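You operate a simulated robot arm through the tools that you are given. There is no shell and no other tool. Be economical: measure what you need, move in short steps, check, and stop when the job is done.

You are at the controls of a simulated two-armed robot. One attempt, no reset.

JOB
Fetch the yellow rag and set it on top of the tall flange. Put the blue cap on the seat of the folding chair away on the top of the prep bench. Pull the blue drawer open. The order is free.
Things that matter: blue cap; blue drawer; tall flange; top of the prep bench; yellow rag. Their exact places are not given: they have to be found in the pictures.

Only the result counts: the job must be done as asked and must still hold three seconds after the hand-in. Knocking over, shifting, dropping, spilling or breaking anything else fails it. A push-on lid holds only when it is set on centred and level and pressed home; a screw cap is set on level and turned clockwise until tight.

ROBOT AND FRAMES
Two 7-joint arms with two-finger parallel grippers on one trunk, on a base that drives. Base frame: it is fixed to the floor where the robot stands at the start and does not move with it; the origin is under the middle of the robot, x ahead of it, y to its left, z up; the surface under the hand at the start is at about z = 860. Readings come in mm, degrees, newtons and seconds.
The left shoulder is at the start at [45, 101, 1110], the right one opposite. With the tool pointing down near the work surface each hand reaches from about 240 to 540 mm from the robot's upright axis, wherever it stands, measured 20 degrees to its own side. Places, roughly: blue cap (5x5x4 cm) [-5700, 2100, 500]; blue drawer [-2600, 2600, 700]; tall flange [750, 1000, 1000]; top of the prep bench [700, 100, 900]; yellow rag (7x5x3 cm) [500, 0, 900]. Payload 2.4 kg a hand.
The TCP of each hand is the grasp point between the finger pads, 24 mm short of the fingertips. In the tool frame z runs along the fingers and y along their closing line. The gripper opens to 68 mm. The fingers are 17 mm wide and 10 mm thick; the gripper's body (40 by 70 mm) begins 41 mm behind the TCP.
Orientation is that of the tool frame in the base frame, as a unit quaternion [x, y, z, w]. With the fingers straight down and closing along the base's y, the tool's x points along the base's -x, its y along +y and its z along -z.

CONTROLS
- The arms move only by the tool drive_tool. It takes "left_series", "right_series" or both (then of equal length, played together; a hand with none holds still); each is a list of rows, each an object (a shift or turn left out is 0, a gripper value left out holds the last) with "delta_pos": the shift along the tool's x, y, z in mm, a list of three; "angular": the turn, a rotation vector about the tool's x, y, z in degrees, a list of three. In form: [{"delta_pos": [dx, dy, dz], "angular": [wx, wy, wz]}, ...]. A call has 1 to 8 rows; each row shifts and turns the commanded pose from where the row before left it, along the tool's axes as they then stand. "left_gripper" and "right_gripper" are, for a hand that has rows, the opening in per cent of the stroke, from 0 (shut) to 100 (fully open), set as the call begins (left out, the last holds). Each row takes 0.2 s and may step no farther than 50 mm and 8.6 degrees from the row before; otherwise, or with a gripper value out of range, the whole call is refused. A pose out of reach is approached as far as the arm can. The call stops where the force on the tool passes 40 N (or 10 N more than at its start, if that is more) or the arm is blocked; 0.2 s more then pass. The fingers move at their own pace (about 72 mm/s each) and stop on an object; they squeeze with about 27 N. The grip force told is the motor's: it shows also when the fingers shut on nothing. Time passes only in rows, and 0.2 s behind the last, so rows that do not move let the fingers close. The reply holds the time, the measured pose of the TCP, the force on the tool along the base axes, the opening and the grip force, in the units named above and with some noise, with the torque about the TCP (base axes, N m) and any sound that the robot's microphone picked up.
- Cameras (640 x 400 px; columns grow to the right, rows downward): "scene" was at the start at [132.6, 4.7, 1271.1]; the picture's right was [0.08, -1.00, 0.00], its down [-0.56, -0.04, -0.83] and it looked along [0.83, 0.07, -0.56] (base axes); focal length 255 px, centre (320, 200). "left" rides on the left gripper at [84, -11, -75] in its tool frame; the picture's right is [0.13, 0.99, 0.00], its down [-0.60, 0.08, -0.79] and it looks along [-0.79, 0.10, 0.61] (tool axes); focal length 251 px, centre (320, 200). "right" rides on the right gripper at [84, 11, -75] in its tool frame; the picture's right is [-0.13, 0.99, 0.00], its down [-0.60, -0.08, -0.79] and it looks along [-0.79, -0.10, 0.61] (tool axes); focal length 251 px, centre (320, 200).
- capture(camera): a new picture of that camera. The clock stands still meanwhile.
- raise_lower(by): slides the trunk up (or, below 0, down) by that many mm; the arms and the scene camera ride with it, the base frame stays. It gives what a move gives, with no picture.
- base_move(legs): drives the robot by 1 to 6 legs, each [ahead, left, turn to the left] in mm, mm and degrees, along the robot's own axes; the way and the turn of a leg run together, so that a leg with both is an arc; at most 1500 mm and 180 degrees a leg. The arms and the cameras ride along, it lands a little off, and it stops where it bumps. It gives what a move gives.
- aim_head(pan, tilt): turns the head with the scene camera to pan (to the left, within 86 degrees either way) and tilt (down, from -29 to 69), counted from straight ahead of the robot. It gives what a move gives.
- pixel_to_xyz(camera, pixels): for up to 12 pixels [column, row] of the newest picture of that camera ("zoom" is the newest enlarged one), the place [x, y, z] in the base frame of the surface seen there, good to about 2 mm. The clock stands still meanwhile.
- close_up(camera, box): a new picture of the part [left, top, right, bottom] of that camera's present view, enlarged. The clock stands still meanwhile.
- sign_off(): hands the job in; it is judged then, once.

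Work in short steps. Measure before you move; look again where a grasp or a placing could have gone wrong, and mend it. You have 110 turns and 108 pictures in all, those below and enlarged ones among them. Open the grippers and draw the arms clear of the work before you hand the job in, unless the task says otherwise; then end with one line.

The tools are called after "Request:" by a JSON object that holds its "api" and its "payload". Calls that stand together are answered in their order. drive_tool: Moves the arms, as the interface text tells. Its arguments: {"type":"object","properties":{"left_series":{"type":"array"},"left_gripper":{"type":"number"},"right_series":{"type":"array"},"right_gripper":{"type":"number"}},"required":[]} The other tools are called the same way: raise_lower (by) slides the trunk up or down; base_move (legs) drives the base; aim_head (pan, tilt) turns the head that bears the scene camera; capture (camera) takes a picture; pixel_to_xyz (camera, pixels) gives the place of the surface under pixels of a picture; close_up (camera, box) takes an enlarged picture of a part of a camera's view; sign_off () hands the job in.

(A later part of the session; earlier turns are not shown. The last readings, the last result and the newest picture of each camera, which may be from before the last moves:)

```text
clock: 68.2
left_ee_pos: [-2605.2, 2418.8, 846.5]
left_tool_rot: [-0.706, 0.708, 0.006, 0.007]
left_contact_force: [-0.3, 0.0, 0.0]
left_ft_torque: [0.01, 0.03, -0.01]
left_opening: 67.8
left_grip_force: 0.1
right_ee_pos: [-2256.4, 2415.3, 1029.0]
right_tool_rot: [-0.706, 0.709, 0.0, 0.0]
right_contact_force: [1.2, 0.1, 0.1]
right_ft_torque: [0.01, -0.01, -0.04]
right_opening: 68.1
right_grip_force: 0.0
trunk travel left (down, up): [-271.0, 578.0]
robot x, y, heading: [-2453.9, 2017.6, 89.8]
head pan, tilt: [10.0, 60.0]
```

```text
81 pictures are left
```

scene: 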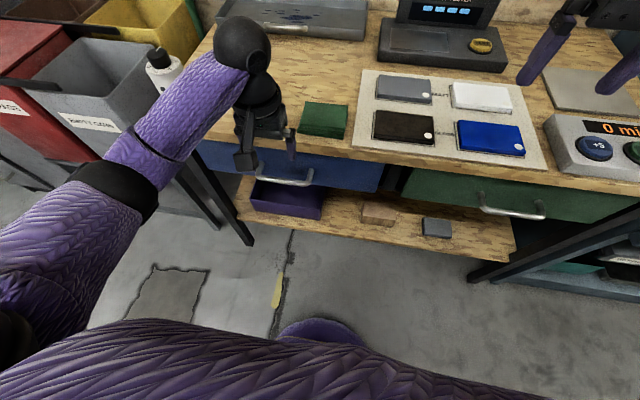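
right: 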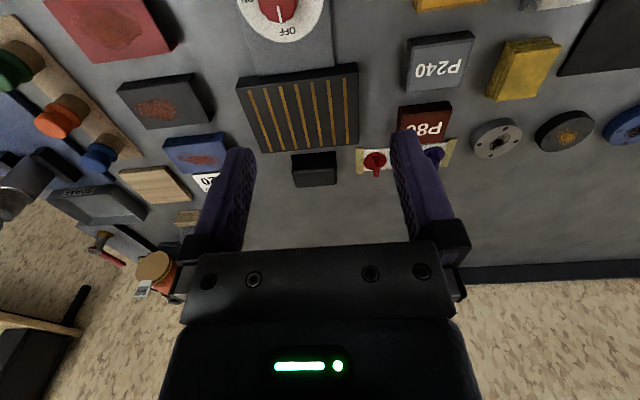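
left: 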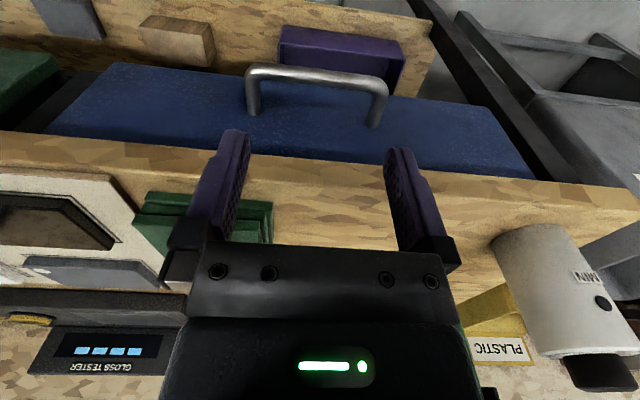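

The fingers close along the handle now, so I turn the hand 90° about its axis. One finger will then drop behind the bar.

Request:
{"api": "drive_tool", "payload": {"left_series": [{"angular": [0, 0, 8.5]}, {"angular": [0, 0, 8.5]}, {"angular": [0, 0, 8.5]}, {"angular": [0, 0, 8.5]}, {"angular": [0, 0, 8.5]}, {"angular": [0, 0, 8.5]}, {"angular": [0, 0, 8.5]}, {"angular": [0, 0, 8.5]}], "left_gripper": 100}}

Request:
{"api": "drive_tool", "payload": {"left_series": [{"angular": [0, 0, 7.5]}, {"angular": [0, 0, 7.5]}, {"angular": [0, 0, 7.5]}, {}]}}

Request:
{"api": "capture", "payload": {"camera": "left"}}

```text
clock: 70.0
left_ee_pos: [-2603.7, 2419.1, 847.4]
left_tool_rot: [-0.187, 0.982, 0.008, 0.002]
left_contact_force: [0.6, -0.2, -0.5]
left_ft_torque: [-0.01, 0.0, -0.03]
left_opening: 68.1
left_grip_force: 0.0
right_ee_pos: [-2256.2, 2417.2, 1028.9]
right_tool_rot: [-0.705, 0.709, 0.0, 0.001]
right_contact_force: [0.7, -0.8, 1.1]
right_ft_torque: [0.05, 0.02, 0.01]
right_opening: 68.1
right_grip_force: 0.0
trunk travel left (down, up): [-271.0, 578.0]
robot x, y, heading: [-2453.3, 2014.2, 89.7]
head pan, tilt: [10.0, 60.0]
```

```text
clock: 71.0
left_ee_pos: [-2603.5, 2418.1, 846.2]
left_tool_rot: [0.007, 1.0, 0.009, -0.001]
left_contact_force: [0.0, 0.3, 0.5]
left_ft_torque: [0.0, 0.0, -0.01]
left_opening: 68.0
left_grip_force: 0.1
right_ee_pos: [-2254.8, 2415.4, 1029.3]
right_tool_rot: [-0.706, 0.708, 0.0, 0.0]
right_contact_force: [0.0, -0.4, -0.2]
right_ft_torque: [0.0, 0.01, 0.02]
right_opening: 67.9
right_grip_force: 0.1
trunk travel left (down, up): [-271.0, 578.0]
robot x, y, heading: [-2457.8, 2016.6, 90.0]
head pan, tilt: [10.0, 60.0]
```

```text
80 pictures are left
```

left: 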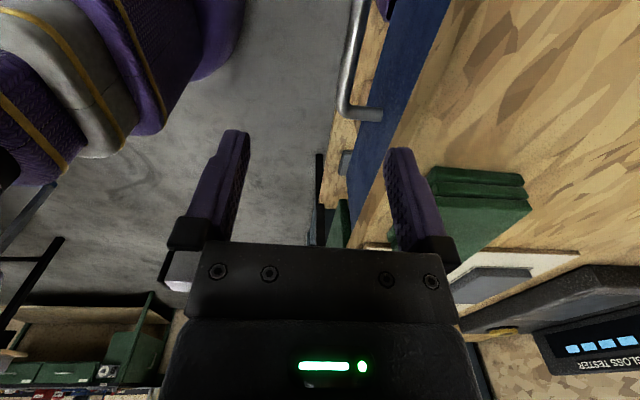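

Tool axes now align with the base (y closing). The rear finger will sit at y≈2455–2465, between bar and face, so I'll lower to z≈700.

Request:
{"api": "drive_tool", "payload": {"left_series": [{"delta_pos": [0, 3, 30]}, {"delta_pos": [0, 0, 30]}, {"delta_pos": [0, 0, 30]}, {"delta_pos": [0, 0, 30]}, {"delta_pos": [0, 0, 27]}, {}]}}

Request:
{"api": "capture", "payload": {"camera": "left"}}

Request:
{"api": "close_up", "payload": {"camera": "scene", "box": [180, 80, 400, 240]}}

```text
clock: 72.4
left_ee_pos: [-2605.1, 2423.6, 699.9]
left_tool_rot: [0.006, 1.0, 0.008, 0.0]
left_contact_force: [0.6, 0.4, -0.2]
left_ft_torque: [-0.02, -0.07, -0.01]
left_opening: 67.9
left_grip_force: 0.1
right_ee_pos: [-2255.9, 2416.3, 1029.8]
right_tool_rot: [-0.705, 0.709, 0.0, 0.0]
right_contact_force: [0.0, -1.2, -0.2]
right_ft_torque: [-0.01, -0.02, -0.02]
right_opening: 67.7
right_grip_force: 0.1
trunk travel left (down, up): [-271.0, 578.0]
robot x, y, heading: [-2455.4, 2017.3, 89.6]
head pan, tilt: [10.0, 60.0]
```

```text
79 pictures are left
```

left: 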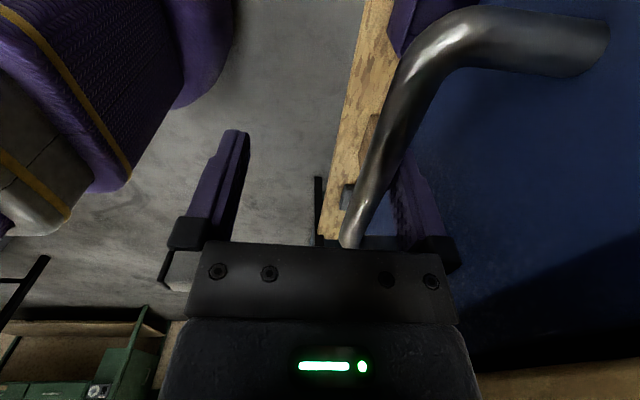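

```text
2.50 times, centred on (290, 160) of scene
```

zoom: 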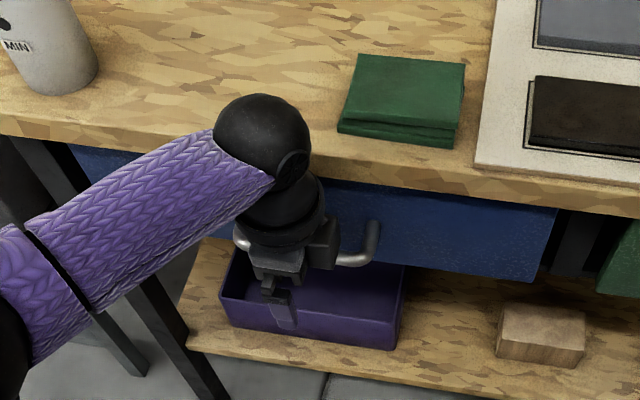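

The bar lies between the fingers. Closing will draw the bar toward the hand centre, so I'll close and check.

Request:
{"api": "drive_tool", "payload": {"left_series": [{}, {}, {}, {}], "left_gripper": 0}}

```text
clock: 73.4
left_ee_pos: [-2603.6, 2423.2, 699.4]
left_tool_rot: [0.006, 1.0, 0.008, 0.001]
left_contact_force: [2.5, -0.9, -0.7]
left_ft_torque: [0.01, -0.08, 0.46]
left_opening: 13.6
left_grip_force: 33.8
right_ee_pos: [-2255.8, 2415.4, 1029.7]
right_tool_rot: [-0.705, 0.709, 0.001, 0.0]
right_contact_force: [0.9, -0.3, 0.9]
right_ft_torque: [0.04, -0.01, 0.03]
right_opening: 68.1
right_grip_force: 0.0
trunk travel left (down, up): [-271.0, 578.0]
robot x, y, heading: [-2459.0, 2016.7, 89.9]
head pan, tilt: [10.0, 60.0]
```

The bar is gripped (13.6 mm). I'll pull by backing the base 120 mm and check.

Request:
{"api": "base_move", "payload": {"legs": [[-120, 0, 0]]}}

Request:
{"api": "capture", "payload": {"camera": "scene"}}

```text
clock: 74.6
left_ee_pos: [-2603.4, 2305.7, 700.5]
left_tool_rot: [0.006, 1.0, 0.009, 0.0]
left_contact_force: [13.2, -1.0, -6.2]
left_ft_torque: [0.09, 0.06, 0.39]
left_opening: 13.6
left_grip_force: 33.5
right_ee_pos: [-2255.3, 2298.3, 1029.9]
right_tool_rot: [-0.706, 0.708, 0.001, 0.0]
right_contact_force: [0.4, -0.7, -0.1]
right_ft_torque: [0.02, 0.0, -0.02]
right_opening: 68.1
right_grip_force: 0.1
trunk travel left (down, up): [-271.0, 578.0]
robot x, y, heading: [-2454.7, 1901.0, 89.6]
head pan, tilt: [10.0, 60.0]
```

```text
77 pictures are left
```

scene: 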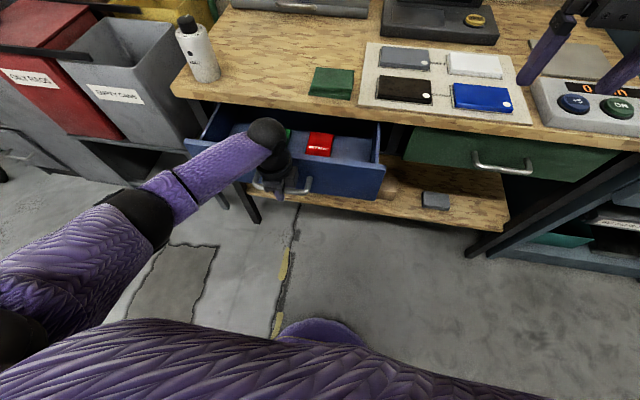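

The drawer is open about 137 mm and moves freely. I'll pull 100 mm more.

Request:
{"api": "base_move", "payload": {"legs": [[-100, 0, 0]]}}

Request:
{"api": "capture", "payload": {"camera": "scene"}}

```text
clock: 75.7
left_ee_pos: [-2603.5, 2206.9, 700.0]
left_tool_rot: [0.007, 1.0, 0.008, 0.001]
left_contact_force: [5.0, -1.1, -3.8]
left_ft_torque: [0.07, -0.19, 0.44]
left_opening: 13.7
left_grip_force: 34.1
right_ee_pos: [-2256.8, 2199.4, 1029.4]
right_tool_rot: [-0.705, 0.709, 0.0, 0.0]
right_contact_force: [0.4, -0.7, -0.2]
right_ft_torque: [0.0, 0.01, 0.0]
right_opening: 68.1
right_grip_force: 0.0
trunk travel left (down, up): [-271.0, 578.0]
robot x, y, heading: [-2457.3, 1803.1, 89.6]
head pan, tilt: [10.0, 60.0]
```

```text
76 pictures are left
```

scene: 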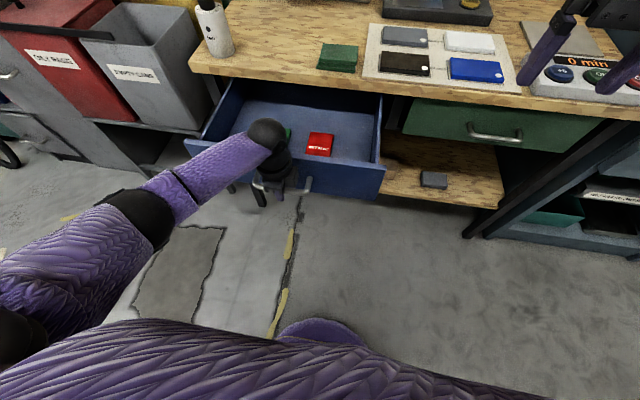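

Open about 235 mm. I'll try 70 mm more to be sure it counts as open, watching for the stop.

Request:
{"api": "base_move", "payload": {"legs": [[-70, 0, 0]]}}

Request:
{"api": "capture", "payload": {"camera": "scene"}}

```text
clock: 76.8
left_ee_pos: [-2603.7, 2138.1, 701.0]
left_tool_rot: [0.007, 1.0, 0.008, 0.001]
left_contact_force: [2.9, -1.5, -0.9]
left_ft_torque: [0.08, 0.18, 0.49]
left_opening: 13.7
left_grip_force: 33.6
right_ee_pos: [-2256.7, 2129.8, 1029.5]
right_tool_rot: [-0.705, 0.709, 0.0, 0.0]
right_contact_force: [0.1, -0.3, -1.3]
right_ft_torque: [0.0, 0.0, -0.02]
right_opening: 68.0
right_grip_force: 0.1
trunk travel left (down, up): [-271.0, 578.0]
robot x, y, heading: [-2453.2, 1731.8, 89.6]
head pan, tilt: [10.0, 60.0]
```

```text
75 pictures are left
```

scene: 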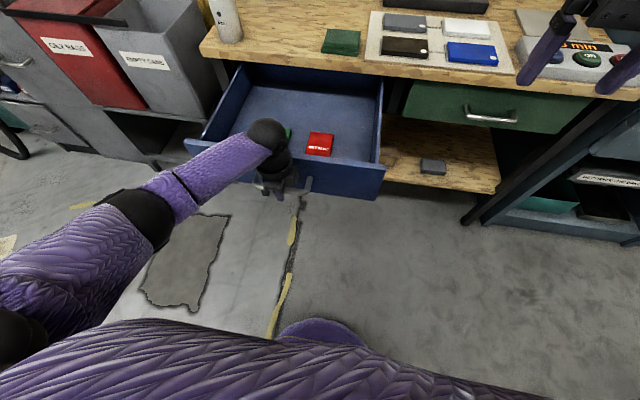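

Open about 300 mm, plenty. I'll open the fingers half-way to avoid pushing the face, then lift straight up.

Request:
{"api": "drive_tool", "payload": {"left_series": [{}, {}, {"delta_pos": [0, 0, -40]}, {"delta_pos": [0, 0, -45]}, {"delta_pos": [0, 0, -45]}, {}], "left_gripper": 55}}

Request:
{"api": "raise_lower", "payload": {"by": 250}}

Request:
{"api": "aim_head", "payload": {"pan": 75, "tilt": 15}}

Request:
{"api": "capture", "payload": {"camera": "scene"}}

```text
clock: 78.2
left_ee_pos: [-2604.8, 2136.5, 830.6]
left_tool_rot: [0.007, 1.0, 0.009, 0.001]
left_contact_force: [0.4, -0.1, 0.2]
left_ft_torque: [-0.01, -0.01, 0.0]
left_opening: 37.3
left_grip_force: 0.1
right_ee_pos: [-2256.6, 2129.7, 1029.6]
right_tool_rot: [-0.705, 0.709, 0.0, 0.001]
right_contact_force: [-0.3, 0.4, 0.0]
right_ft_torque: [0.01, -0.02, 0.0]
right_opening: 67.8
right_grip_force: 0.0
trunk travel left (down, up): [-271.0, 578.0]
robot x, y, heading: [-2456.8, 1730.5, 89.6]
head pan, tilt: [10.0, 60.0]
```

```text
clock: 80.7
left_ee_pos: [-2605.3, 2135.8, 1079.8]
left_tool_rot: [0.006, 1.0, 0.008, 0.001]
left_contact_force: [0.8, -0.5, -0.2]
left_ft_torque: [-0.03, 0.0, 0.02]
left_opening: 37.4
left_grip_force: 0.1
right_ee_pos: [-2255.8, 2129.4, 1279.8]
right_tool_rot: [-0.705, 0.709, 0.0, 0.0]
right_contact_force: [-1.0, 1.7, 0.2]
right_ft_torque: [0.01, -0.04, -0.03]
right_opening: 67.9
right_grip_force: 0.0
trunk travel left (down, up): [-521.0, 328.0]
robot x, y, heading: [-2453.6, 1729.6, 89.9]
head pan, tilt: [10.0, 60.0]
```

```text
clock: 82.1
left_ee_pos: [-2603.8, 2135.0, 1079.2]
left_tool_rot: [0.007, 1.0, 0.008, 0.001]
left_contact_force: [-0.5, 0.1, 0.0]
left_ft_torque: [-0.01, 0.0, -0.01]
left_opening: 37.5
left_grip_force: 0.2
right_ee_pos: [-2257.8, 2129.6, 1280.2]
right_tool_rot: [-0.705, 0.709, 0.0, 0.001]
right_contact_force: [0.6, -0.1, 0.6]
right_ft_torque: [-0.01, 0.02, -0.03]
right_opening: 68.2
right_grip_force: 0.0
trunk travel left (down, up): [-521.0, 328.0]
robot x, y, heading: [-2456.3, 1732.0, 89.8]
head pan, tilt: [75.0, 15.0]
```

```text
74 pictures are left
```

scene: 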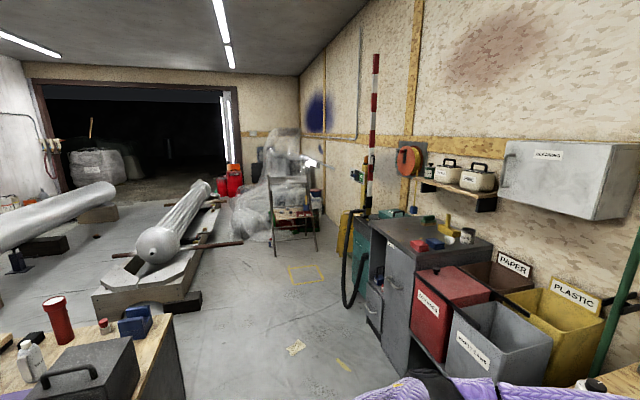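

The folding chair shows at about (293,215). I'll enlarge and measure it and the way there.

Request:
{"api": "close_up", "payload": {"camera": "scene", "box": [240, 160, 340, 270]}}

Request:
{"api": "pixel_to_xyz", "payload": {"camera": "scene", "pixels": [[295, 212], [275, 256], [315, 250], [185, 305], [240, 245], [350, 300], [405, 365], [180, 370], [350, 250], [300, 275]]}}

```text
3.64 times, centred on (290, 215) of scene
```

zoom: 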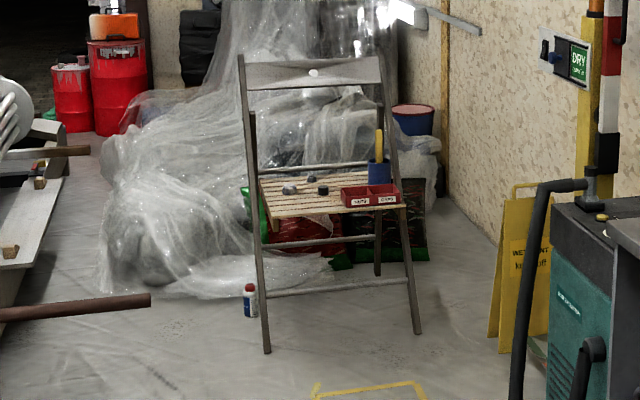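

```text
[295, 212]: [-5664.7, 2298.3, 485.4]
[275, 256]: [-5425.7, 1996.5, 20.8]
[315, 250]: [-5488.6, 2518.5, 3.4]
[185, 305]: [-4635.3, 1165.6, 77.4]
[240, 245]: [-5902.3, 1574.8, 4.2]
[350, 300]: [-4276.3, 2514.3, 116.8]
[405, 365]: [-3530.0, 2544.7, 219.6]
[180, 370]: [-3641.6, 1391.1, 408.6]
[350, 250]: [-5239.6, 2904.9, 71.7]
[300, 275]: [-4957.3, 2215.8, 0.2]
```

The seat is at about x −5660, z 485. The aisle is clear around y 1900, so I'll turn and drive closer.

Request:
{"api": "base_move", "payload": {"legs": [[0, 0, 90], [1100, -120, 0], [1000, -80, 0]]}}

Request:
{"api": "aim_head", "payload": {"pan": 0, "tilt": 30}}

Request:
{"api": "capture", "payload": {"camera": "scene"}}

```text
clock: 96.4
left_ee_pos: [-4962.9, 1819.6, 1079.7]
left_tool_rot: [-0.703, 0.711, 0.007, -0.003]
left_contact_force: [0.3, 0.0, -1.3]
left_ft_torque: [-0.01, -0.02, -0.02]
left_opening: 37.2
left_grip_force: 0.1
right_ee_pos: [-4957.5, 2166.3, 1279.4]
right_tool_rot: [1.0, -0.001, 0.0, 0.0]
right_contact_force: [-0.6, -0.6, 0.5]
right_ft_torque: [0.03, 0.0, 0.0]
right_opening: 68.2
right_grip_force: 0.1
trunk travel left (down, up): [-521.0, 328.0]
robot x, y, heading: [-4556.5, 1967.4, 179.9]
head pan, tilt: [75.0, 15.0]
```

```text
clock: 97.8
left_ee_pos: [-4962.7, 1820.2, 1080.1]
left_tool_rot: [-0.703, 0.711, 0.007, -0.004]
left_contact_force: [-0.3, 0.0, 0.4]
left_ft_torque: [-0.02, 0.02, -0.02]
left_opening: 37.6
left_grip_force: 0.0
right_ee_pos: [-4957.4, 2168.2, 1280.0]
right_tool_rot: [1.0, -0.001, 0.0, 0.0]
right_contact_force: [0.3, -0.6, 0.6]
right_ft_torque: [0.01, -0.02, 0.0]
right_opening: 68.2
right_grip_force: 0.1
trunk travel left (down, up): [-521.0, 328.0]
robot x, y, heading: [-4560.7, 1965.9, 179.8]
head pan, tilt: [0.0, 30.0]
```

```text
72 pictures are left
```

scene: 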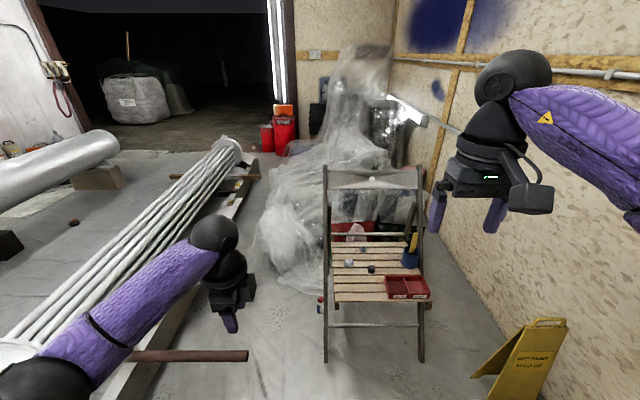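

The chair is ahead with items on its seat near (370,268). I'll enlarge it and measure.

Request:
{"api": "close_up", "payload": {"camera": "scene", "box": [310, 160, 450, 310]}}

Request:
{"api": "pixel_to_xyz", "payload": {"camera": "scene", "pixels": [[325, 358], [421, 358], [372, 180], [325, 175], [371, 267], [349, 263], [340, 290], [340, 245], [410, 297], [330, 327], [412, 250], [371, 273]]}}

```text
2.67 times, centred on (380, 235) of scene
```

zoom: 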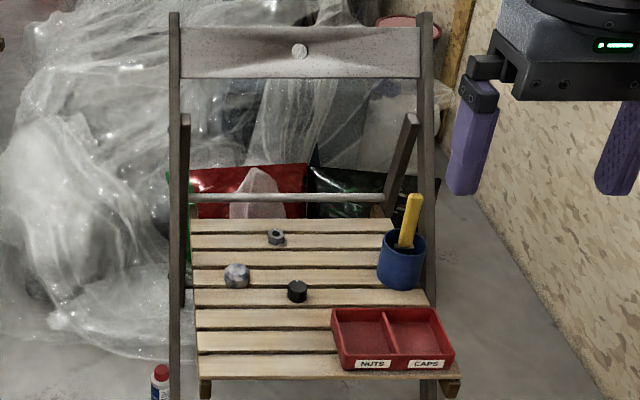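

```text
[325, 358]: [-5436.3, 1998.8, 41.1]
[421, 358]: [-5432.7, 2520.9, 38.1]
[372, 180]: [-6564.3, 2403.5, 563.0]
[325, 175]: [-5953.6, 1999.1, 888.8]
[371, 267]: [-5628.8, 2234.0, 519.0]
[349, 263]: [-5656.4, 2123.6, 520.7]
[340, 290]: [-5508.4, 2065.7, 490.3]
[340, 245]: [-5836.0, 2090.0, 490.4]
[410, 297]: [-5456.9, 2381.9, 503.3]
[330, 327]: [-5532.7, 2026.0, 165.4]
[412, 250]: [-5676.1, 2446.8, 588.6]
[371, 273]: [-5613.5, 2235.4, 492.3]
```

Candidates on the seat: a bluish item at (349,263), a black one at (371,269), and a nut at (363,249). I'll look closer.

Request:
{"api": "close_up", "payload": {"camera": "scene", "box": [335, 240, 385, 280]}}

```text
10.00 times, centred on (360, 260) of scene
```

zoom: 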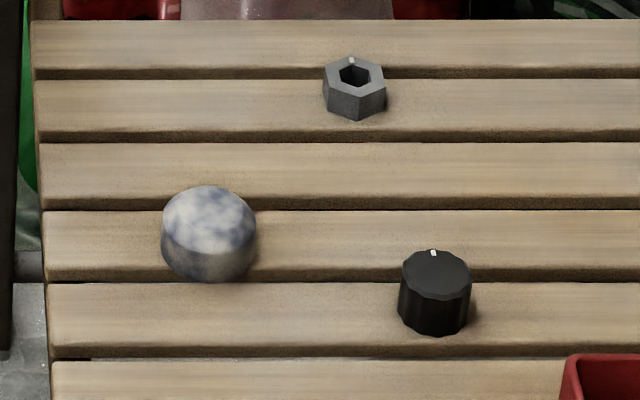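

The blue-mottled round cap at zoom (208,233) is the blue cap, and matches the red and green ones on the first bench. I'll measure it.

Request:
{"api": "pixel_to_xyz", "payload": {"camera": "zoom", "pixels": [[208, 205], [208, 192], [168, 220], [250, 220], [208, 235], [208, 270], [120, 265], [405, 270], [465, 270], [435, 262]]}}

Request:
{"api": "raise_lower", "payload": {"by": -100}}

```text
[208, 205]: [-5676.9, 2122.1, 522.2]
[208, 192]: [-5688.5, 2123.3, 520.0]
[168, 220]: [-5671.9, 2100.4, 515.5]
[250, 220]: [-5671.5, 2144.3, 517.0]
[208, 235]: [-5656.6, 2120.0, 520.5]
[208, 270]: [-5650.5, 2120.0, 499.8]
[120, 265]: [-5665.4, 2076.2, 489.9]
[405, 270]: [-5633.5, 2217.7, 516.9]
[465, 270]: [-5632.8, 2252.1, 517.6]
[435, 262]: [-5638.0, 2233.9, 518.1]
```

```text
clock: 99.2
left_ee_pos: [-4962.9, 1818.3, 979.9]
left_tool_rot: [-0.702, 0.712, 0.007, -0.006]
left_contact_force: [-0.3, 0.2, -0.7]
left_ft_torque: [-0.03, 0.03, -0.01]
left_opening: 37.3
left_grip_force: 0.2
right_ee_pos: [-4956.6, 2167.8, 1179.8]
right_tool_rot: [1.0, -0.003, 0.0, 0.0]
right_contact_force: [0.1, -0.7, -0.6]
right_ft_torque: [0.01, -0.01, -0.01]
right_opening: 68.5
right_grip_force: 0.0
trunk travel left (down, up): [-421.0, 428.0]
robot x, y, heading: [-4557.9, 1967.1, 180.0]
head pan, tilt: [0.0, 30.0]
```

The cap is centred at (-5671,2122), about 46 mm wide, z 489–523. Before approaching the chair I'll look straight down to see how far the robot's base extends.

Request:
{"api": "aim_head", "payload": {"pan": 0, "tilt": 69}}

Request:
{"api": "capture", "payload": {"camera": "scene"}}

```text
clock: 100.2
left_ee_pos: [-4962.8, 1820.3, 979.3]
left_tool_rot: [-0.703, 0.711, 0.007, -0.004]
left_contact_force: [-0.1, -0.4, 0.1]
left_ft_torque: [-0.01, -0.02, -0.02]
left_opening: 37.4
left_grip_force: 0.1
right_ee_pos: [-4957.6, 2167.4, 1178.6]
right_tool_rot: [1.0, -0.001, 0.0, 0.0]
right_contact_force: [-0.4, -0.2, 0.3]
right_ft_torque: [-0.01, -0.02, -0.03]
right_opening: 68.2
right_grip_force: 0.0
trunk travel left (down, up): [-421.0, 428.0]
robot x, y, heading: [-4559.9, 1967.7, 179.5]
head pan, tilt: [0.0, 68.8]
```

```text
69 pictures are left
```

scene: 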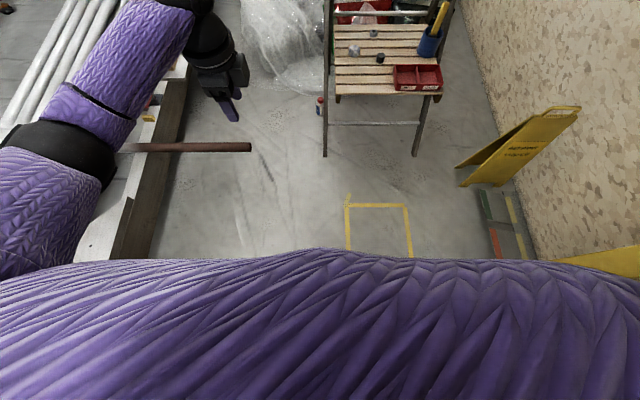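

I'll measure the robot's own body outline and nearby obstacles (brown pole end, yellow sign, wing-stand edge).

Request:
{"api": "pixel_to_xyz", "payload": {"camera": "scene", "pixels": [[320, 252], [320, 275], [100, 265], [540, 265], [330, 244], [248, 148], [325, 150], [416, 150], [345, 95], [460, 180], [160, 240], [318, 112]]}}

```text
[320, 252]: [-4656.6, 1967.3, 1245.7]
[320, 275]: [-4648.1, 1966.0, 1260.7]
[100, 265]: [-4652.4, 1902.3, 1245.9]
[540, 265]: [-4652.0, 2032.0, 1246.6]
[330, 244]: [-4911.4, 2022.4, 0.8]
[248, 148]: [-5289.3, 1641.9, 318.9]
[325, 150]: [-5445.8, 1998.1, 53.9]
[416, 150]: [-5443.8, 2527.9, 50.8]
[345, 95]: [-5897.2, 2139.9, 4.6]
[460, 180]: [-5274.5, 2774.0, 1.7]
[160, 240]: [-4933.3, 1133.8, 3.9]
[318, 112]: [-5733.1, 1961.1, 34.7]
```

The floor ahead of the base is clear up to 350 mm. The brown pole end is at (-5289,1642,319), so a front approach to x≈−5130 works. I'll check what lies to my left, where the left elbow will come down.

Request:
{"api": "aim_head", "payload": {"pan": 55, "tilt": 35}}

Request:
{"api": "capture", "payload": {"camera": "scene"}}

```text
clock: 101.5
left_ee_pos: [-4961.6, 1820.3, 979.0]
left_tool_rot: [-0.703, 0.711, 0.007, -0.004]
left_contact_force: [-0.4, -0.2, -0.4]
left_ft_torque: [-0.02, -0.02, 0.0]
left_opening: 37.3
left_grip_force: 0.1
right_ee_pos: [-4957.6, 2167.6, 1179.6]
right_tool_rot: [1.0, -0.002, 0.0, 0.001]
right_contact_force: [0.5, 0.8, 0.1]
right_ft_torque: [0.01, 0.01, 0.04]
right_opening: 67.7
right_grip_force: 0.0
trunk travel left (down, up): [-421.0, 428.0]
robot x, y, heading: [-4558.3, 1969.8, 180.0]
head pan, tilt: [55.0, 35.0]
```

```text
68 pictures are left
```

scene: 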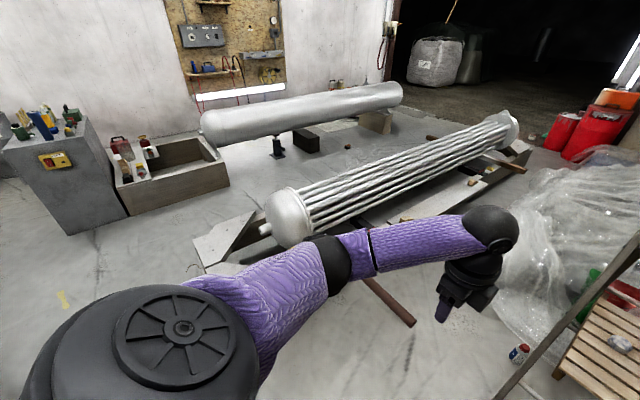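

I'll measure the tube bundle's height and near side, and the elbow.

Request:
{"api": "pixel_to_xyz", "payload": {"camera": "scene", "pixels": [[288, 205], [310, 220], [400, 165], [420, 190], [490, 120], [330, 260], [410, 320], [490, 225], [520, 352], [440, 215]]}}

```text
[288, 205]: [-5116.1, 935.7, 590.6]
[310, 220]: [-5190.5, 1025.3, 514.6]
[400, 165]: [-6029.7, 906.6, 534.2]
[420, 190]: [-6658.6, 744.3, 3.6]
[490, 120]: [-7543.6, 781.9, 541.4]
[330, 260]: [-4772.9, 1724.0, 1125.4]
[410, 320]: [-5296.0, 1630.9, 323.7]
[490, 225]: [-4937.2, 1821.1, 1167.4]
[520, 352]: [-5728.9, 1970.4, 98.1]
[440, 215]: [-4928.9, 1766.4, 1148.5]
```

Left side is clear (elbow at y 1724, bundle at y<1030). I'll drive forward 570 mm and then lower the trunk 380 mm.

Request:
{"api": "base_move", "payload": {"legs": [[570, 0, 0]]}}

Request:
{"api": "aim_head", "payload": {"pan": -10, "tilt": 50}}

Request:
{"api": "raise_lower", "payload": {"by": -300}}

Request:
{"api": "capture", "payload": {"camera": "scene"}}

```text
clock: 104.7
left_ee_pos: [-5533.5, 1819.5, 979.4]
left_tool_rot: [-0.704, 0.71, 0.007, -0.004]
left_contact_force: [0.6, 0.2, 0.2]
left_ft_torque: [0.0, -0.01, 0.0]
left_opening: 37.1
left_grip_force: 0.0
right_ee_pos: [-5529.3, 2166.0, 1179.1]
right_tool_rot: [1.0, -0.001, 0.0, 0.0]
right_contact_force: [0.5, 0.9, 0.5]
right_ft_torque: [0.0, -0.01, 0.0]
right_opening: 67.9
right_grip_force: 0.0
trunk travel left (down, up): [-421.0, 428.0]
robot x, y, heading: [-5132.9, 1969.2, 180.3]
head pan, tilt: [55.0, 35.0]
```

```text
clock: 106.1
left_ee_pos: [-5533.5, 1819.6, 980.2]
left_tool_rot: [-0.704, 0.71, 0.006, -0.004]
left_contact_force: [0.5, 0.3, 0.3]
left_ft_torque: [0.0, 0.01, 0.03]
left_opening: 37.5
left_grip_force: 0.1
right_ee_pos: [-5530.3, 2167.1, 1179.9]
right_tool_rot: [1.0, 0.0, 0.0, 0.0]
right_contact_force: [0.2, 0.0, -0.7]
right_ft_torque: [0.0, 0.0, -0.04]
right_opening: 67.9
right_grip_force: 0.0
trunk travel left (down, up): [-421.0, 428.0]
robot x, y, heading: [-5134.8, 1966.9, 179.9]
head pan, tilt: [-10.0, 50.0]
```

```text
clock: 109.1
left_ee_pos: [-5533.9, 1819.5, 679.8]
left_tool_rot: [-0.704, 0.71, 0.006, -0.005]
left_contact_force: [0.3, 0.9, -0.3]
left_ft_torque: [0.0, -0.01, -0.03]
left_opening: 37.6
left_grip_force: 0.0
right_ee_pos: [-5530.8, 2166.8, 880.2]
right_tool_rot: [1.0, -0.001, 0.0, 0.0]
right_contact_force: [-0.2, 0.7, 0.2]
right_ft_torque: [0.01, 0.0, 0.03]
right_opening: 67.9
right_grip_force: 0.1
trunk travel left (down, up): [-121.0, 728.0]
robot x, y, heading: [-5129.9, 1967.0, 179.8]
head pan, tilt: [-10.0, 50.0]
```

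```text
67 pictures are left
```

scene: 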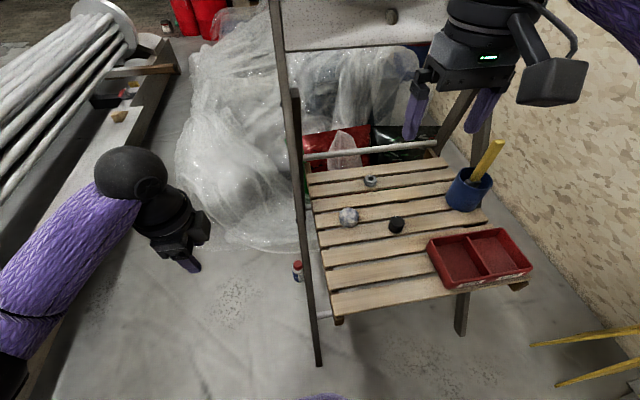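

Clear view now, with the cap at (348,217). I'll remeasure it enlarged.

Request:
{"api": "close_up", "payload": {"camera": "scene", "box": [320, 190, 420, 250]}}

Request:
{"api": "raise_lower", "payload": {"by": -80}}

```text
6.40 times, centred on (370, 220) of scene
```

zoom: 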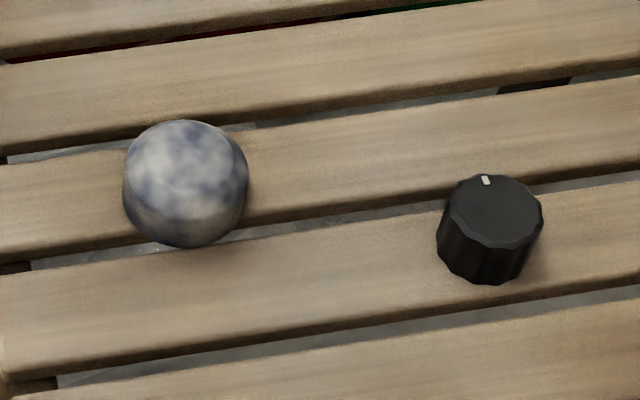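

```text
clock: 110.3
left_ee_pos: [-5534.0, 1820.2, 599.8]
left_tool_rot: [-0.704, 0.71, 0.007, -0.005]
left_contact_force: [0.1, -0.1, -0.1]
left_ft_torque: [0.04, -0.01, -0.03]
left_opening: 37.4
left_grip_force: 0.1
right_ee_pos: [-5531.4, 2166.5, 800.0]
right_tool_rot: [1.0, 0.0, -0.001, 0.0]
right_contact_force: [-0.3, 1.1, -0.9]
right_ft_torque: [-0.02, 0.01, -0.02]
right_opening: 68.2
right_grip_force: 0.1
trunk travel left (down, up): [-41.0, 808.0]
robot x, y, heading: [-5129.6, 1968.8, 179.9]
head pan, tilt: [-10.0, 50.0]
```

Cap centre is (-5671,2122). I'll move the right hand toward it and stop above, at z≈640.

Request:
{"api": "drive_tool", "payload": {"right_series": [{"delta_pos": [-20, 7.4, 27]}, {"delta_pos": [-20, 7.4, 27]}, {"delta_pos": [-20, 7.4, 27]}, {"delta_pos": [-20, 7.4, 27]}, {"delta_pos": [-20, 7.4, 27]}, {"delta_pos": [-20, 7.4, 27]}, {"delta_pos": [-20, 0, 10]}, {}], "right_gripper": 100}}

Request:
{"api": "capture", "payload": {"camera": "right"}}

```text
clock: 112.1
left_ee_pos: [-5532.6, 1820.3, 599.4]
left_tool_rot: [-0.704, 0.71, 0.006, -0.005]
left_contact_force: [-0.5, -0.1, 0.2]
left_ft_torque: [0.0, 0.0, -0.02]
left_opening: 37.5
left_grip_force: 0.1
right_ee_pos: [-5668.8, 2122.4, 628.1]
right_tool_rot: [1.0, 0.0, 0.001, 0.001]
right_contact_force: [-0.7, -0.4, -0.4]
right_ft_torque: [-0.02, 0.03, 0.04]
right_opening: 68.0
right_grip_force: 0.0
trunk travel left (down, up): [-41.0, 808.0]
robot x, y, heading: [-5132.0, 1970.0, 179.8]
head pan, tilt: [-10.0, 50.0]
```

```text
65 pictures are left
```

right: 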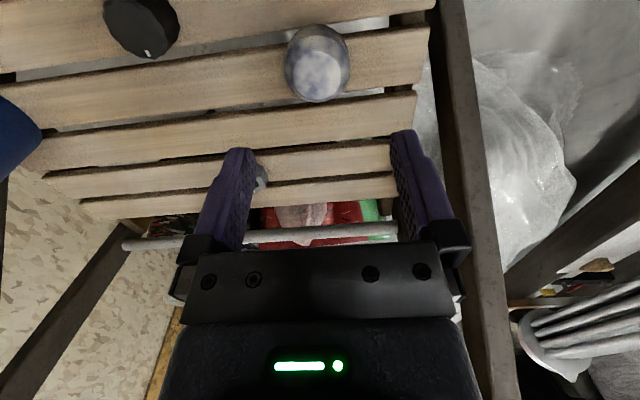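

In reach. I'll go down to z≈516 (tips about 3 mm above the slats).

Request:
{"api": "drive_tool", "payload": {"right_series": [{"delta_pos": [-2, 0, 30]}, {"delta_pos": [0, 0, 30]}, {"delta_pos": [0, 0, 30]}, {"delta_pos": [0, 0, 22]}, {}]}}

Request:
{"api": "capture", "payload": {"camera": "right"}}

```text
clock: 113.3
left_ee_pos: [-5533.7, 1819.0, 601.1]
left_tool_rot: [-0.704, 0.711, 0.007, -0.004]
left_contact_force: [-0.3, 0.0, 0.2]
left_ft_torque: [-0.03, 0.05, -0.01]
left_opening: 37.7
left_grip_force: 0.1
right_ee_pos: [-5670.9, 2121.0, 514.1]
right_tool_rot: [1.0, 0.0, 0.0, 0.0]
right_contact_force: [-0.9, -0.1, -0.1]
right_ft_torque: [-0.01, -0.03, -0.05]
right_opening: 67.9
right_grip_force: 0.0
trunk travel left (down, up): [-41.0, 808.0]
robot x, y, heading: [-5127.9, 1970.1, 180.2]
head pan, tilt: [-10.0, 50.0]
```

```text
64 pictures are left
```

right: 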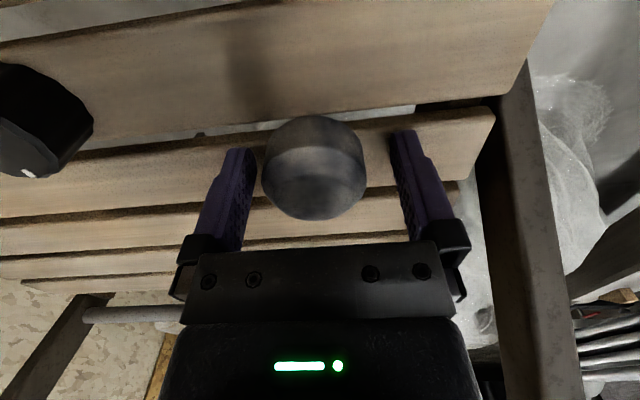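

The cap is between the fingers, so I'll close on it.

Request:
{"api": "drive_tool", "payload": {"right_series": [{}, {}, {}, {}], "right_gripper": 0}}

Request:
{"api": "drive_tool", "payload": {"right_series": [{"delta_pos": [0, 0, -30]}, {"delta_pos": [0, 0, -40]}, {"delta_pos": [0, 0, -40]}, {}]}}

Request:
{"api": "capture", "payload": {"camera": "right"}}

```text
clock: 114.3
left_ee_pos: [-5534.7, 1819.2, 599.4]
left_tool_rot: [-0.704, 0.71, 0.007, -0.005]
left_contact_force: [-1.1, -0.3, 0.0]
left_ft_torque: [0.02, -0.01, 0.0]
left_opening: 37.7
left_grip_force: 0.1
right_ee_pos: [-5670.1, 2122.1, 514.1]
right_tool_rot: [1.0, 0.0, 0.0, 0.0]
right_contact_force: [0.2, 0.2, -0.3]
right_ft_torque: [-0.01, 0.02, 0.0]
right_opening: 48.4
right_grip_force: 26.5
trunk travel left (down, up): [-41.0, 808.0]
robot x, y, heading: [-5132.2, 1968.1, 179.9]
head pan, tilt: [-10.0, 50.0]
```

```text
clock: 115.3
left_ee_pos: [-5534.1, 1819.3, 600.0]
left_tool_rot: [-0.704, 0.71, 0.006, -0.004]
left_contact_force: [-0.4, 0.1, 0.0]
left_ft_torque: [-0.01, 0.02, 0.0]
left_opening: 37.4
left_grip_force: 0.1
right_ee_pos: [-5670.9, 2121.2, 626.9]
right_tool_rot: [1.0, -0.001, 0.0, 0.0]
right_contact_force: [0.1, 0.1, -1.7]
right_ft_torque: [0.02, -0.04, 0.0]
right_opening: 48.3
right_grip_force: 26.7
trunk travel left (down, up): [-41.0, 808.0]
robot x, y, heading: [-5130.7, 1972.2, 180.3]
head pan, tilt: [-10.0, 50.0]
```

```text
63 pictures are left
```

right: 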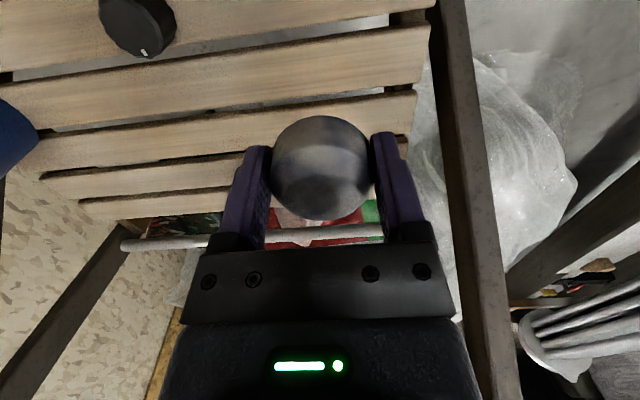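

The cap is held firmly. I'll raise the trunk, draw the right hand in, back away from the chair and turn around.

Request:
{"api": "raise_lower", "payload": {"by": 450}}

Request:
{"api": "drive_tool", "payload": {"right_series": [{"delta_pos": [35, -10, 0]}, {"delta_pos": [35, -10, 0]}, {"delta_pos": [35, -10, 0]}, {}]}}

Request:
{"api": "base_move", "payload": {"legs": [[-575, 0, 0], [0, 0, 180]]}}

Request:
{"api": "aim_head", "payload": {"pan": 0, "tilt": 20}}

Request:
{"api": "capture", "payload": {"camera": "scene"}}

```text
refused: 450 is not a number from -400 to 400
```

```text
clock: 116.3
left_ee_pos: [-5533.8, 1819.6, 601.3]
left_tool_rot: [-0.704, 0.71, 0.007, -0.004]
left_contact_force: [-0.3, 0.1, 1.1]
left_ft_torque: [-0.01, 0.01, 0.0]
left_opening: 37.4
left_grip_force: 0.1
right_ee_pos: [-5564.6, 2152.6, 624.6]
right_tool_rot: [1.0, -0.001, 0.0, 0.0]
right_contact_force: [-0.6, -0.1, -0.9]
right_ft_torque: [-0.01, 0.0, -0.04]
right_opening: 48.5
right_grip_force: 26.8
trunk travel left (down, up): [-41.0, 808.0]
robot x, y, heading: [-5130.6, 1970.6, 179.9]
head pan, tilt: [-10.0, 50.0]
```

```text
clock: 126.8
left_ee_pos: [-4160.9, 2116.0, 599.9]
left_tool_rot: [0.712, 0.702, 0.005, 0.007]
left_contact_force: [-0.8, -0.4, -0.3]
left_ft_torque: [0.01, -0.01, 0.01]
left_opening: 37.5
left_grip_force: 0.0
right_ee_pos: [-4130.6, 1783.4, 623.4]
right_tool_rot: [0.004, 1.0, 0.0, 0.0]
right_contact_force: [-0.7, -0.2, -1.5]
right_ft_torque: [0.02, 0.02, -0.01]
right_opening: 48.6
right_grip_force: 27.4
trunk travel left (down, up): [-41.0, 808.0]
robot x, y, heading: [-4562.5, 1969.8, -0.6]
head pan, tilt: [-10.0, 50.0]
```

```text
clock: 127.8
left_ee_pos: [-4160.6, 2115.4, 599.3]
left_tool_rot: [0.712, 0.702, 0.005, 0.007]
left_contact_force: [-0.5, 0.0, 0.6]
left_ft_torque: [0.04, -0.01, -0.03]
left_opening: 37.3
left_grip_force: 0.1
right_ee_pos: [-4131.1, 1783.5, 624.2]
right_tool_rot: [0.004, 1.0, 0.0, 0.001]
right_contact_force: [-0.1, -0.5, -1.0]
right_ft_torque: [0.05, 0.02, 0.01]
right_opening: 48.5
right_grip_force: 27.2
trunk travel left (down, up): [-41.0, 808.0]
robot x, y, heading: [-4565.6, 1970.2, -0.3]
head pan, tilt: [0.0, 20.0]
```

```text
62 pictures are left
```

scene: 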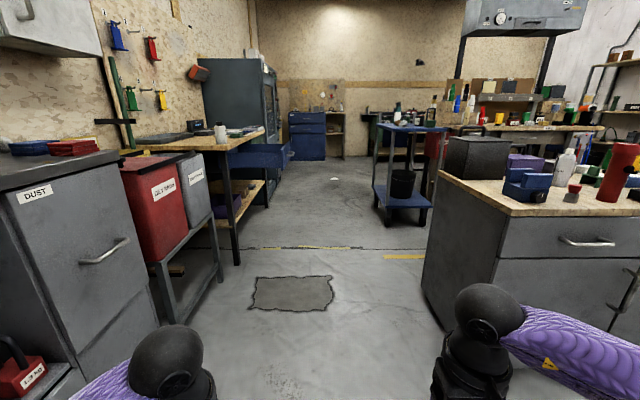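

The turn went clear despite the low trunk. I'll raise 400 mm now and measure the route, including the white scrap on the floor at (335,180).

Request:
{"api": "raise_lower", "payload": {"by": 400}}

Request:
{"api": "pixel_to_xyz", "payload": {"camera": "scene", "pixels": [[335, 180], [430, 260], [380, 215], [290, 160], [420, 225], [270, 255], [395, 260]]}}

Request:
{"api": "capture", "payload": {"camera": "scene"}}

```text
clock: 131.6
left_ee_pos: [-4160.9, 2115.0, 999.2]
left_tool_rot: [0.712, 0.702, 0.005, 0.006]
left_contact_force: [0.3, -0.1, 0.0]
left_ft_torque: [0.03, -0.02, -0.01]
left_opening: 37.5
left_grip_force: 0.0
right_ee_pos: [-4131.1, 1783.7, 1023.9]
right_tool_rot: [0.004, 1.0, -0.001, 0.001]
right_contact_force: [-0.5, 0.1, -1.8]
right_ft_torque: [0.02, 0.04, 0.01]
right_opening: 48.2
right_grip_force: 26.3
trunk travel left (down, up): [-441.0, 408.0]
robot x, y, heading: [-4562.8, 1965.2, -0.5]
head pan, tilt: [0.0, 20.0]
```

```text
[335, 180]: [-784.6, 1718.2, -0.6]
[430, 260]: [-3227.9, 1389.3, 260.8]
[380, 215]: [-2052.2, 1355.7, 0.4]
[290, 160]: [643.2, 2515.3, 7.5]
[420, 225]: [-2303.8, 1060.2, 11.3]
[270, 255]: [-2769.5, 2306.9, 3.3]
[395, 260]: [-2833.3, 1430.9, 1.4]
```

```text
61 pictures are left
```

scene: 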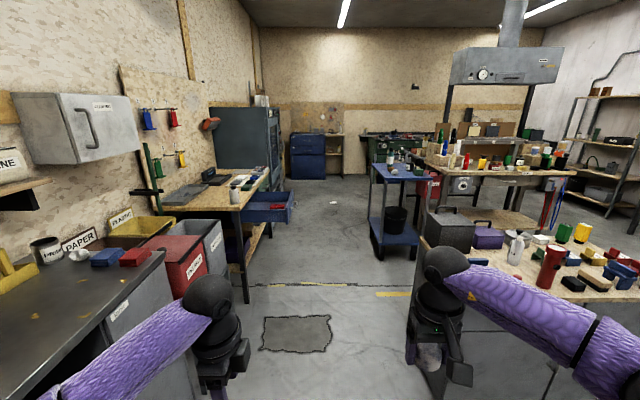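

The aisle is open at y≈1720–1770, with the cart edge at y 1356 and the open drawer front at y≈2135. I'll drive back in three legs.

Request:
{"api": "base_move", "payload": {"legs": [[0, 0, 0.5], [1050, -100, 0], [1050, -100, 0], [1050, -140, 0]]}}

Request:
{"api": "aim_head", "payload": {"pan": -20, "tilt": 30}}

Request:
{"api": "capture", "payload": {"camera": "scene"}}

```text
clock: 147.4
left_ee_pos: [-1022.8, 1827.3, 1000.4]
left_tool_rot: [0.703, 0.711, 0.004, 0.007]
left_contact_force: [0.7, 0.2, -0.7]
left_ft_torque: [0.02, 0.0, -0.02]
left_opening: 37.2
left_grip_force: 0.0
right_ee_pos: [-984.8, 1496.4, 1024.7]
right_tool_rot: [-0.009, 1.0, 0.0, 0.0]
right_contact_force: [0.2, 0.3, -2.4]
right_ft_torque: [0.02, 0.02, 0.01]
right_opening: 48.6
right_grip_force: 26.6
trunk travel left (down, up): [-441.0, 408.0]
robot x, y, heading: [-1421.4, 1672.4, 1.4]
head pan, tilt: [0.0, 20.0]
```

```text
clock: 148.2
left_ee_pos: [-1022.3, 1828.0, 999.2]
left_tool_rot: [0.703, 0.711, 0.005, 0.006]
left_contact_force: [0.5, -0.8, 0.9]
left_ft_torque: [0.0, -0.02, -0.02]
left_opening: 37.4
left_grip_force: 0.0
right_ee_pos: [-984.9, 1496.1, 1023.4]
right_tool_rot: [-0.01, 1.0, 0.0, -0.002]
right_contact_force: [0.1, 0.3, -0.7]
right_ft_torque: [0.0, 0.01, 0.02]
right_opening: 48.7
right_grip_force: 26.5
trunk travel left (down, up): [-441.0, 408.0]
robot x, y, heading: [-1422.7, 1668.6, 1.1]
head pan, tilt: [-20.0, 30.0]
```

```text
60 pictures are left
```

scene: 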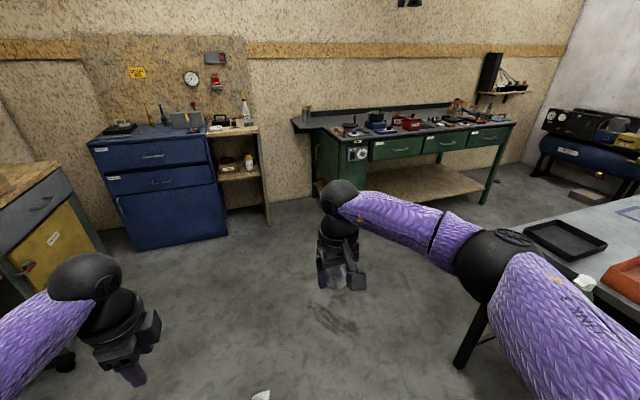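

I'll measure the scrap (260,395), the nearby table's edge and leg on my right, and check the rag on the flange.

Request:
{"api": "pixel_to_xyz", "payload": {"camera": "scene", "pixels": [[260, 395], [462, 360], [520, 225], [600, 200], [640, 330], [505, 125], [330, 190], [270, 220]]}}

Request:
{"api": "close_up", "payload": {"camera": "scene", "box": [270, 80, 350, 140]}}

```text
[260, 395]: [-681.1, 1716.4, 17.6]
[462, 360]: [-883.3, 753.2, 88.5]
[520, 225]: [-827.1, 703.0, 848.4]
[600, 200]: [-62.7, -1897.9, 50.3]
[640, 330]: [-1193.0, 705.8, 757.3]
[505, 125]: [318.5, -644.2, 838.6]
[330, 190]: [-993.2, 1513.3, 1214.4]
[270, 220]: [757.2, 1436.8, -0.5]
```

```text
6.67 times, centred on (310, 110) of scene
```

zoom: 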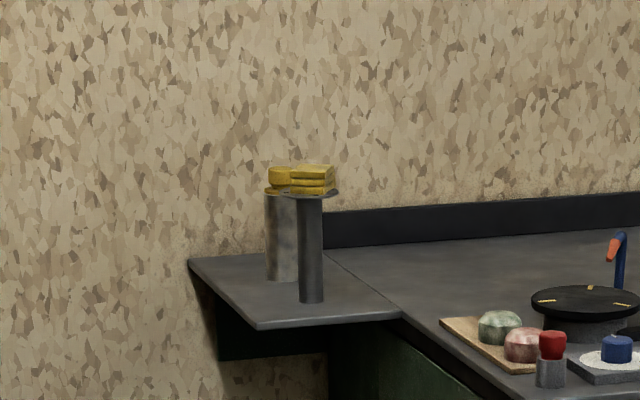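

The rag sits well on the flange. I'll drive round the scrap and the table corner to stand in front of the prep bench at about (-200,175).

Request:
{"api": "base_move", "payload": {"legs": [[0, 0, -1.2], [720, -420, 0], [350, -300, 0], [152, -773, 0]]}}

Request:
{"api": "aim_head", "payload": {"pan": 0, "tilt": 35}}

Request:
{"api": "capture", "payload": {"camera": "scene"}}

```text
clock: 159.2
left_ee_pos: [185.0, 330.9, 1000.2]
left_tool_rot: [0.712, 0.702, 0.005, 0.008]
left_contact_force: [0.5, -0.1, 0.2]
left_ft_torque: [-0.02, 0.02, 0.01]
left_opening: 37.4
left_grip_force: 0.0
right_ee_pos: [214.6, -2.9, 1024.8]
right_tool_rot: [0.003, 1.0, -0.001, -0.001]
right_contact_force: [-0.4, -0.2, -1.8]
right_ft_torque: [-0.01, 0.0, -0.01]
right_opening: 48.5
right_grip_force: 26.8
trunk travel left (down, up): [-441.0, 408.0]
robot x, y, heading: [-217.9, 180.2, -0.3]
head pan, tilt: [-20.0, 30.0]
```

```text
clock: 160.0
left_ee_pos: [185.1, 330.1, 999.0]
left_tool_rot: [0.712, 0.702, 0.004, 0.007]
left_contact_force: [-0.2, -0.6, 0.0]
left_ft_torque: [-0.01, -0.01, 0.0]
left_opening: 37.1
left_grip_force: 0.1
right_ee_pos: [214.5, -2.6, 1024.1]
right_tool_rot: [0.003, 1.0, 0.0, 0.0]
right_contact_force: [0.2, 0.8, -2.1]
right_ft_torque: [0.03, 0.01, 0.01]
right_opening: 48.3
right_grip_force: 26.8
trunk travel left (down, up): [-441.0, 408.0]
robot x, y, heading: [-221.8, 180.5, -0.4]
head pan, tilt: [0.0, 35.0]
```

```text
58 pictures are left
```

scene: 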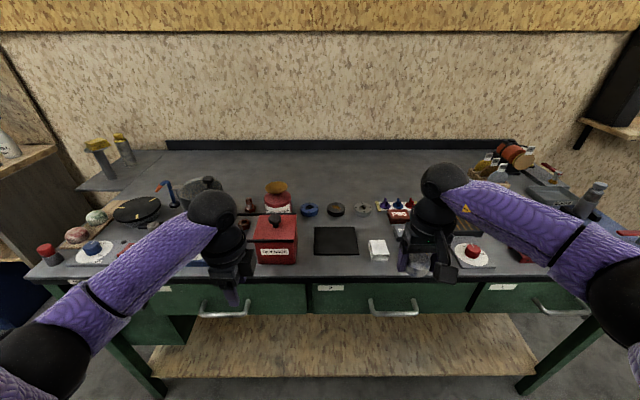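

The target spot (where the rag lay) is free. I'll check the heights of the red box and pan under the left hand before driving in.

Request:
{"api": "pixel_to_xyz", "payload": {"camera": "scene", "pixels": [[276, 216], [270, 235], [207, 182], [276, 185], [378, 245], [378, 212], [360, 208], [395, 232], [372, 225], [335, 240]]}}

Request:
{"api": "base_move", "payload": {"legs": [[120, 0, 0]]}}

```text
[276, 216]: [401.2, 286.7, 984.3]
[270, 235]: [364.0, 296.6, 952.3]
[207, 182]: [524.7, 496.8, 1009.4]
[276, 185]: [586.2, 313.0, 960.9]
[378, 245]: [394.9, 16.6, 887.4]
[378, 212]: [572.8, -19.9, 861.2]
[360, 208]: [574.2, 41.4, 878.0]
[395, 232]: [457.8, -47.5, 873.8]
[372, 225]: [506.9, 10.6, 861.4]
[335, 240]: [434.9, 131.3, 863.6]
```

```text
clock: 161.2
left_ee_pos: [303.8, 329.0, 999.4]
left_tool_rot: [0.711, 0.703, 0.004, 0.007]
left_contact_force: [0.2, -0.4, -0.3]
left_ft_torque: [0.01, 0.03, 0.0]
left_opening: 37.5
left_grip_force: 0.0
right_ee_pos: [336.8, -2.0, 1023.9]
right_tool_rot: [0.003, 1.0, 0.0, -0.001]
right_contact_force: [0.9, 0.5, -2.3]
right_ft_torque: [-0.02, 0.0, 0.02]
right_opening: 48.3
right_grip_force: 27.3
trunk travel left (down, up): [-441.0, 408.0]
robot x, y, heading: [-99.6, 178.7, -0.4]
head pan, tilt: [0.0, 35.0]
```

The red box's knob reaches z 984 and the left fingertips are at 975, so I stop here and lift and draw back the left hand first.

Request:
{"api": "drive_tool", "payload": {"left_series": [{"delta_pos": [0, -15, -25]}, {"delta_pos": [0, -15, -25]}, {"delta_pos": [0, -15, -25]}, {"delta_pos": [0, -15, -25]}, {"delta_pos": [0, -15, -20]}, {}]}}

```text
clock: 162.6
left_ee_pos: [228.9, 331.7, 1118.4]
left_tool_rot: [0.711, 0.703, 0.006, 0.006]
left_contact_force: [0.3, -0.6, 0.2]
left_ft_torque: [-0.02, 0.03, -0.03]
left_opening: 37.5
left_grip_force: 0.0
right_ee_pos: [335.0, -2.8, 1023.5]
right_tool_rot: [0.003, 1.0, 0.0, 0.001]
right_contact_force: [1.1, -0.8, -2.6]
right_ft_torque: [-0.03, 0.03, 0.03]
right_opening: 48.5
right_grip_force: 27.1
trunk travel left (down, up): [-441.0, 408.0]
robot x, y, heading: [-100.4, 182.7, -0.2]
head pan, tilt: [0.0, 35.0]
```

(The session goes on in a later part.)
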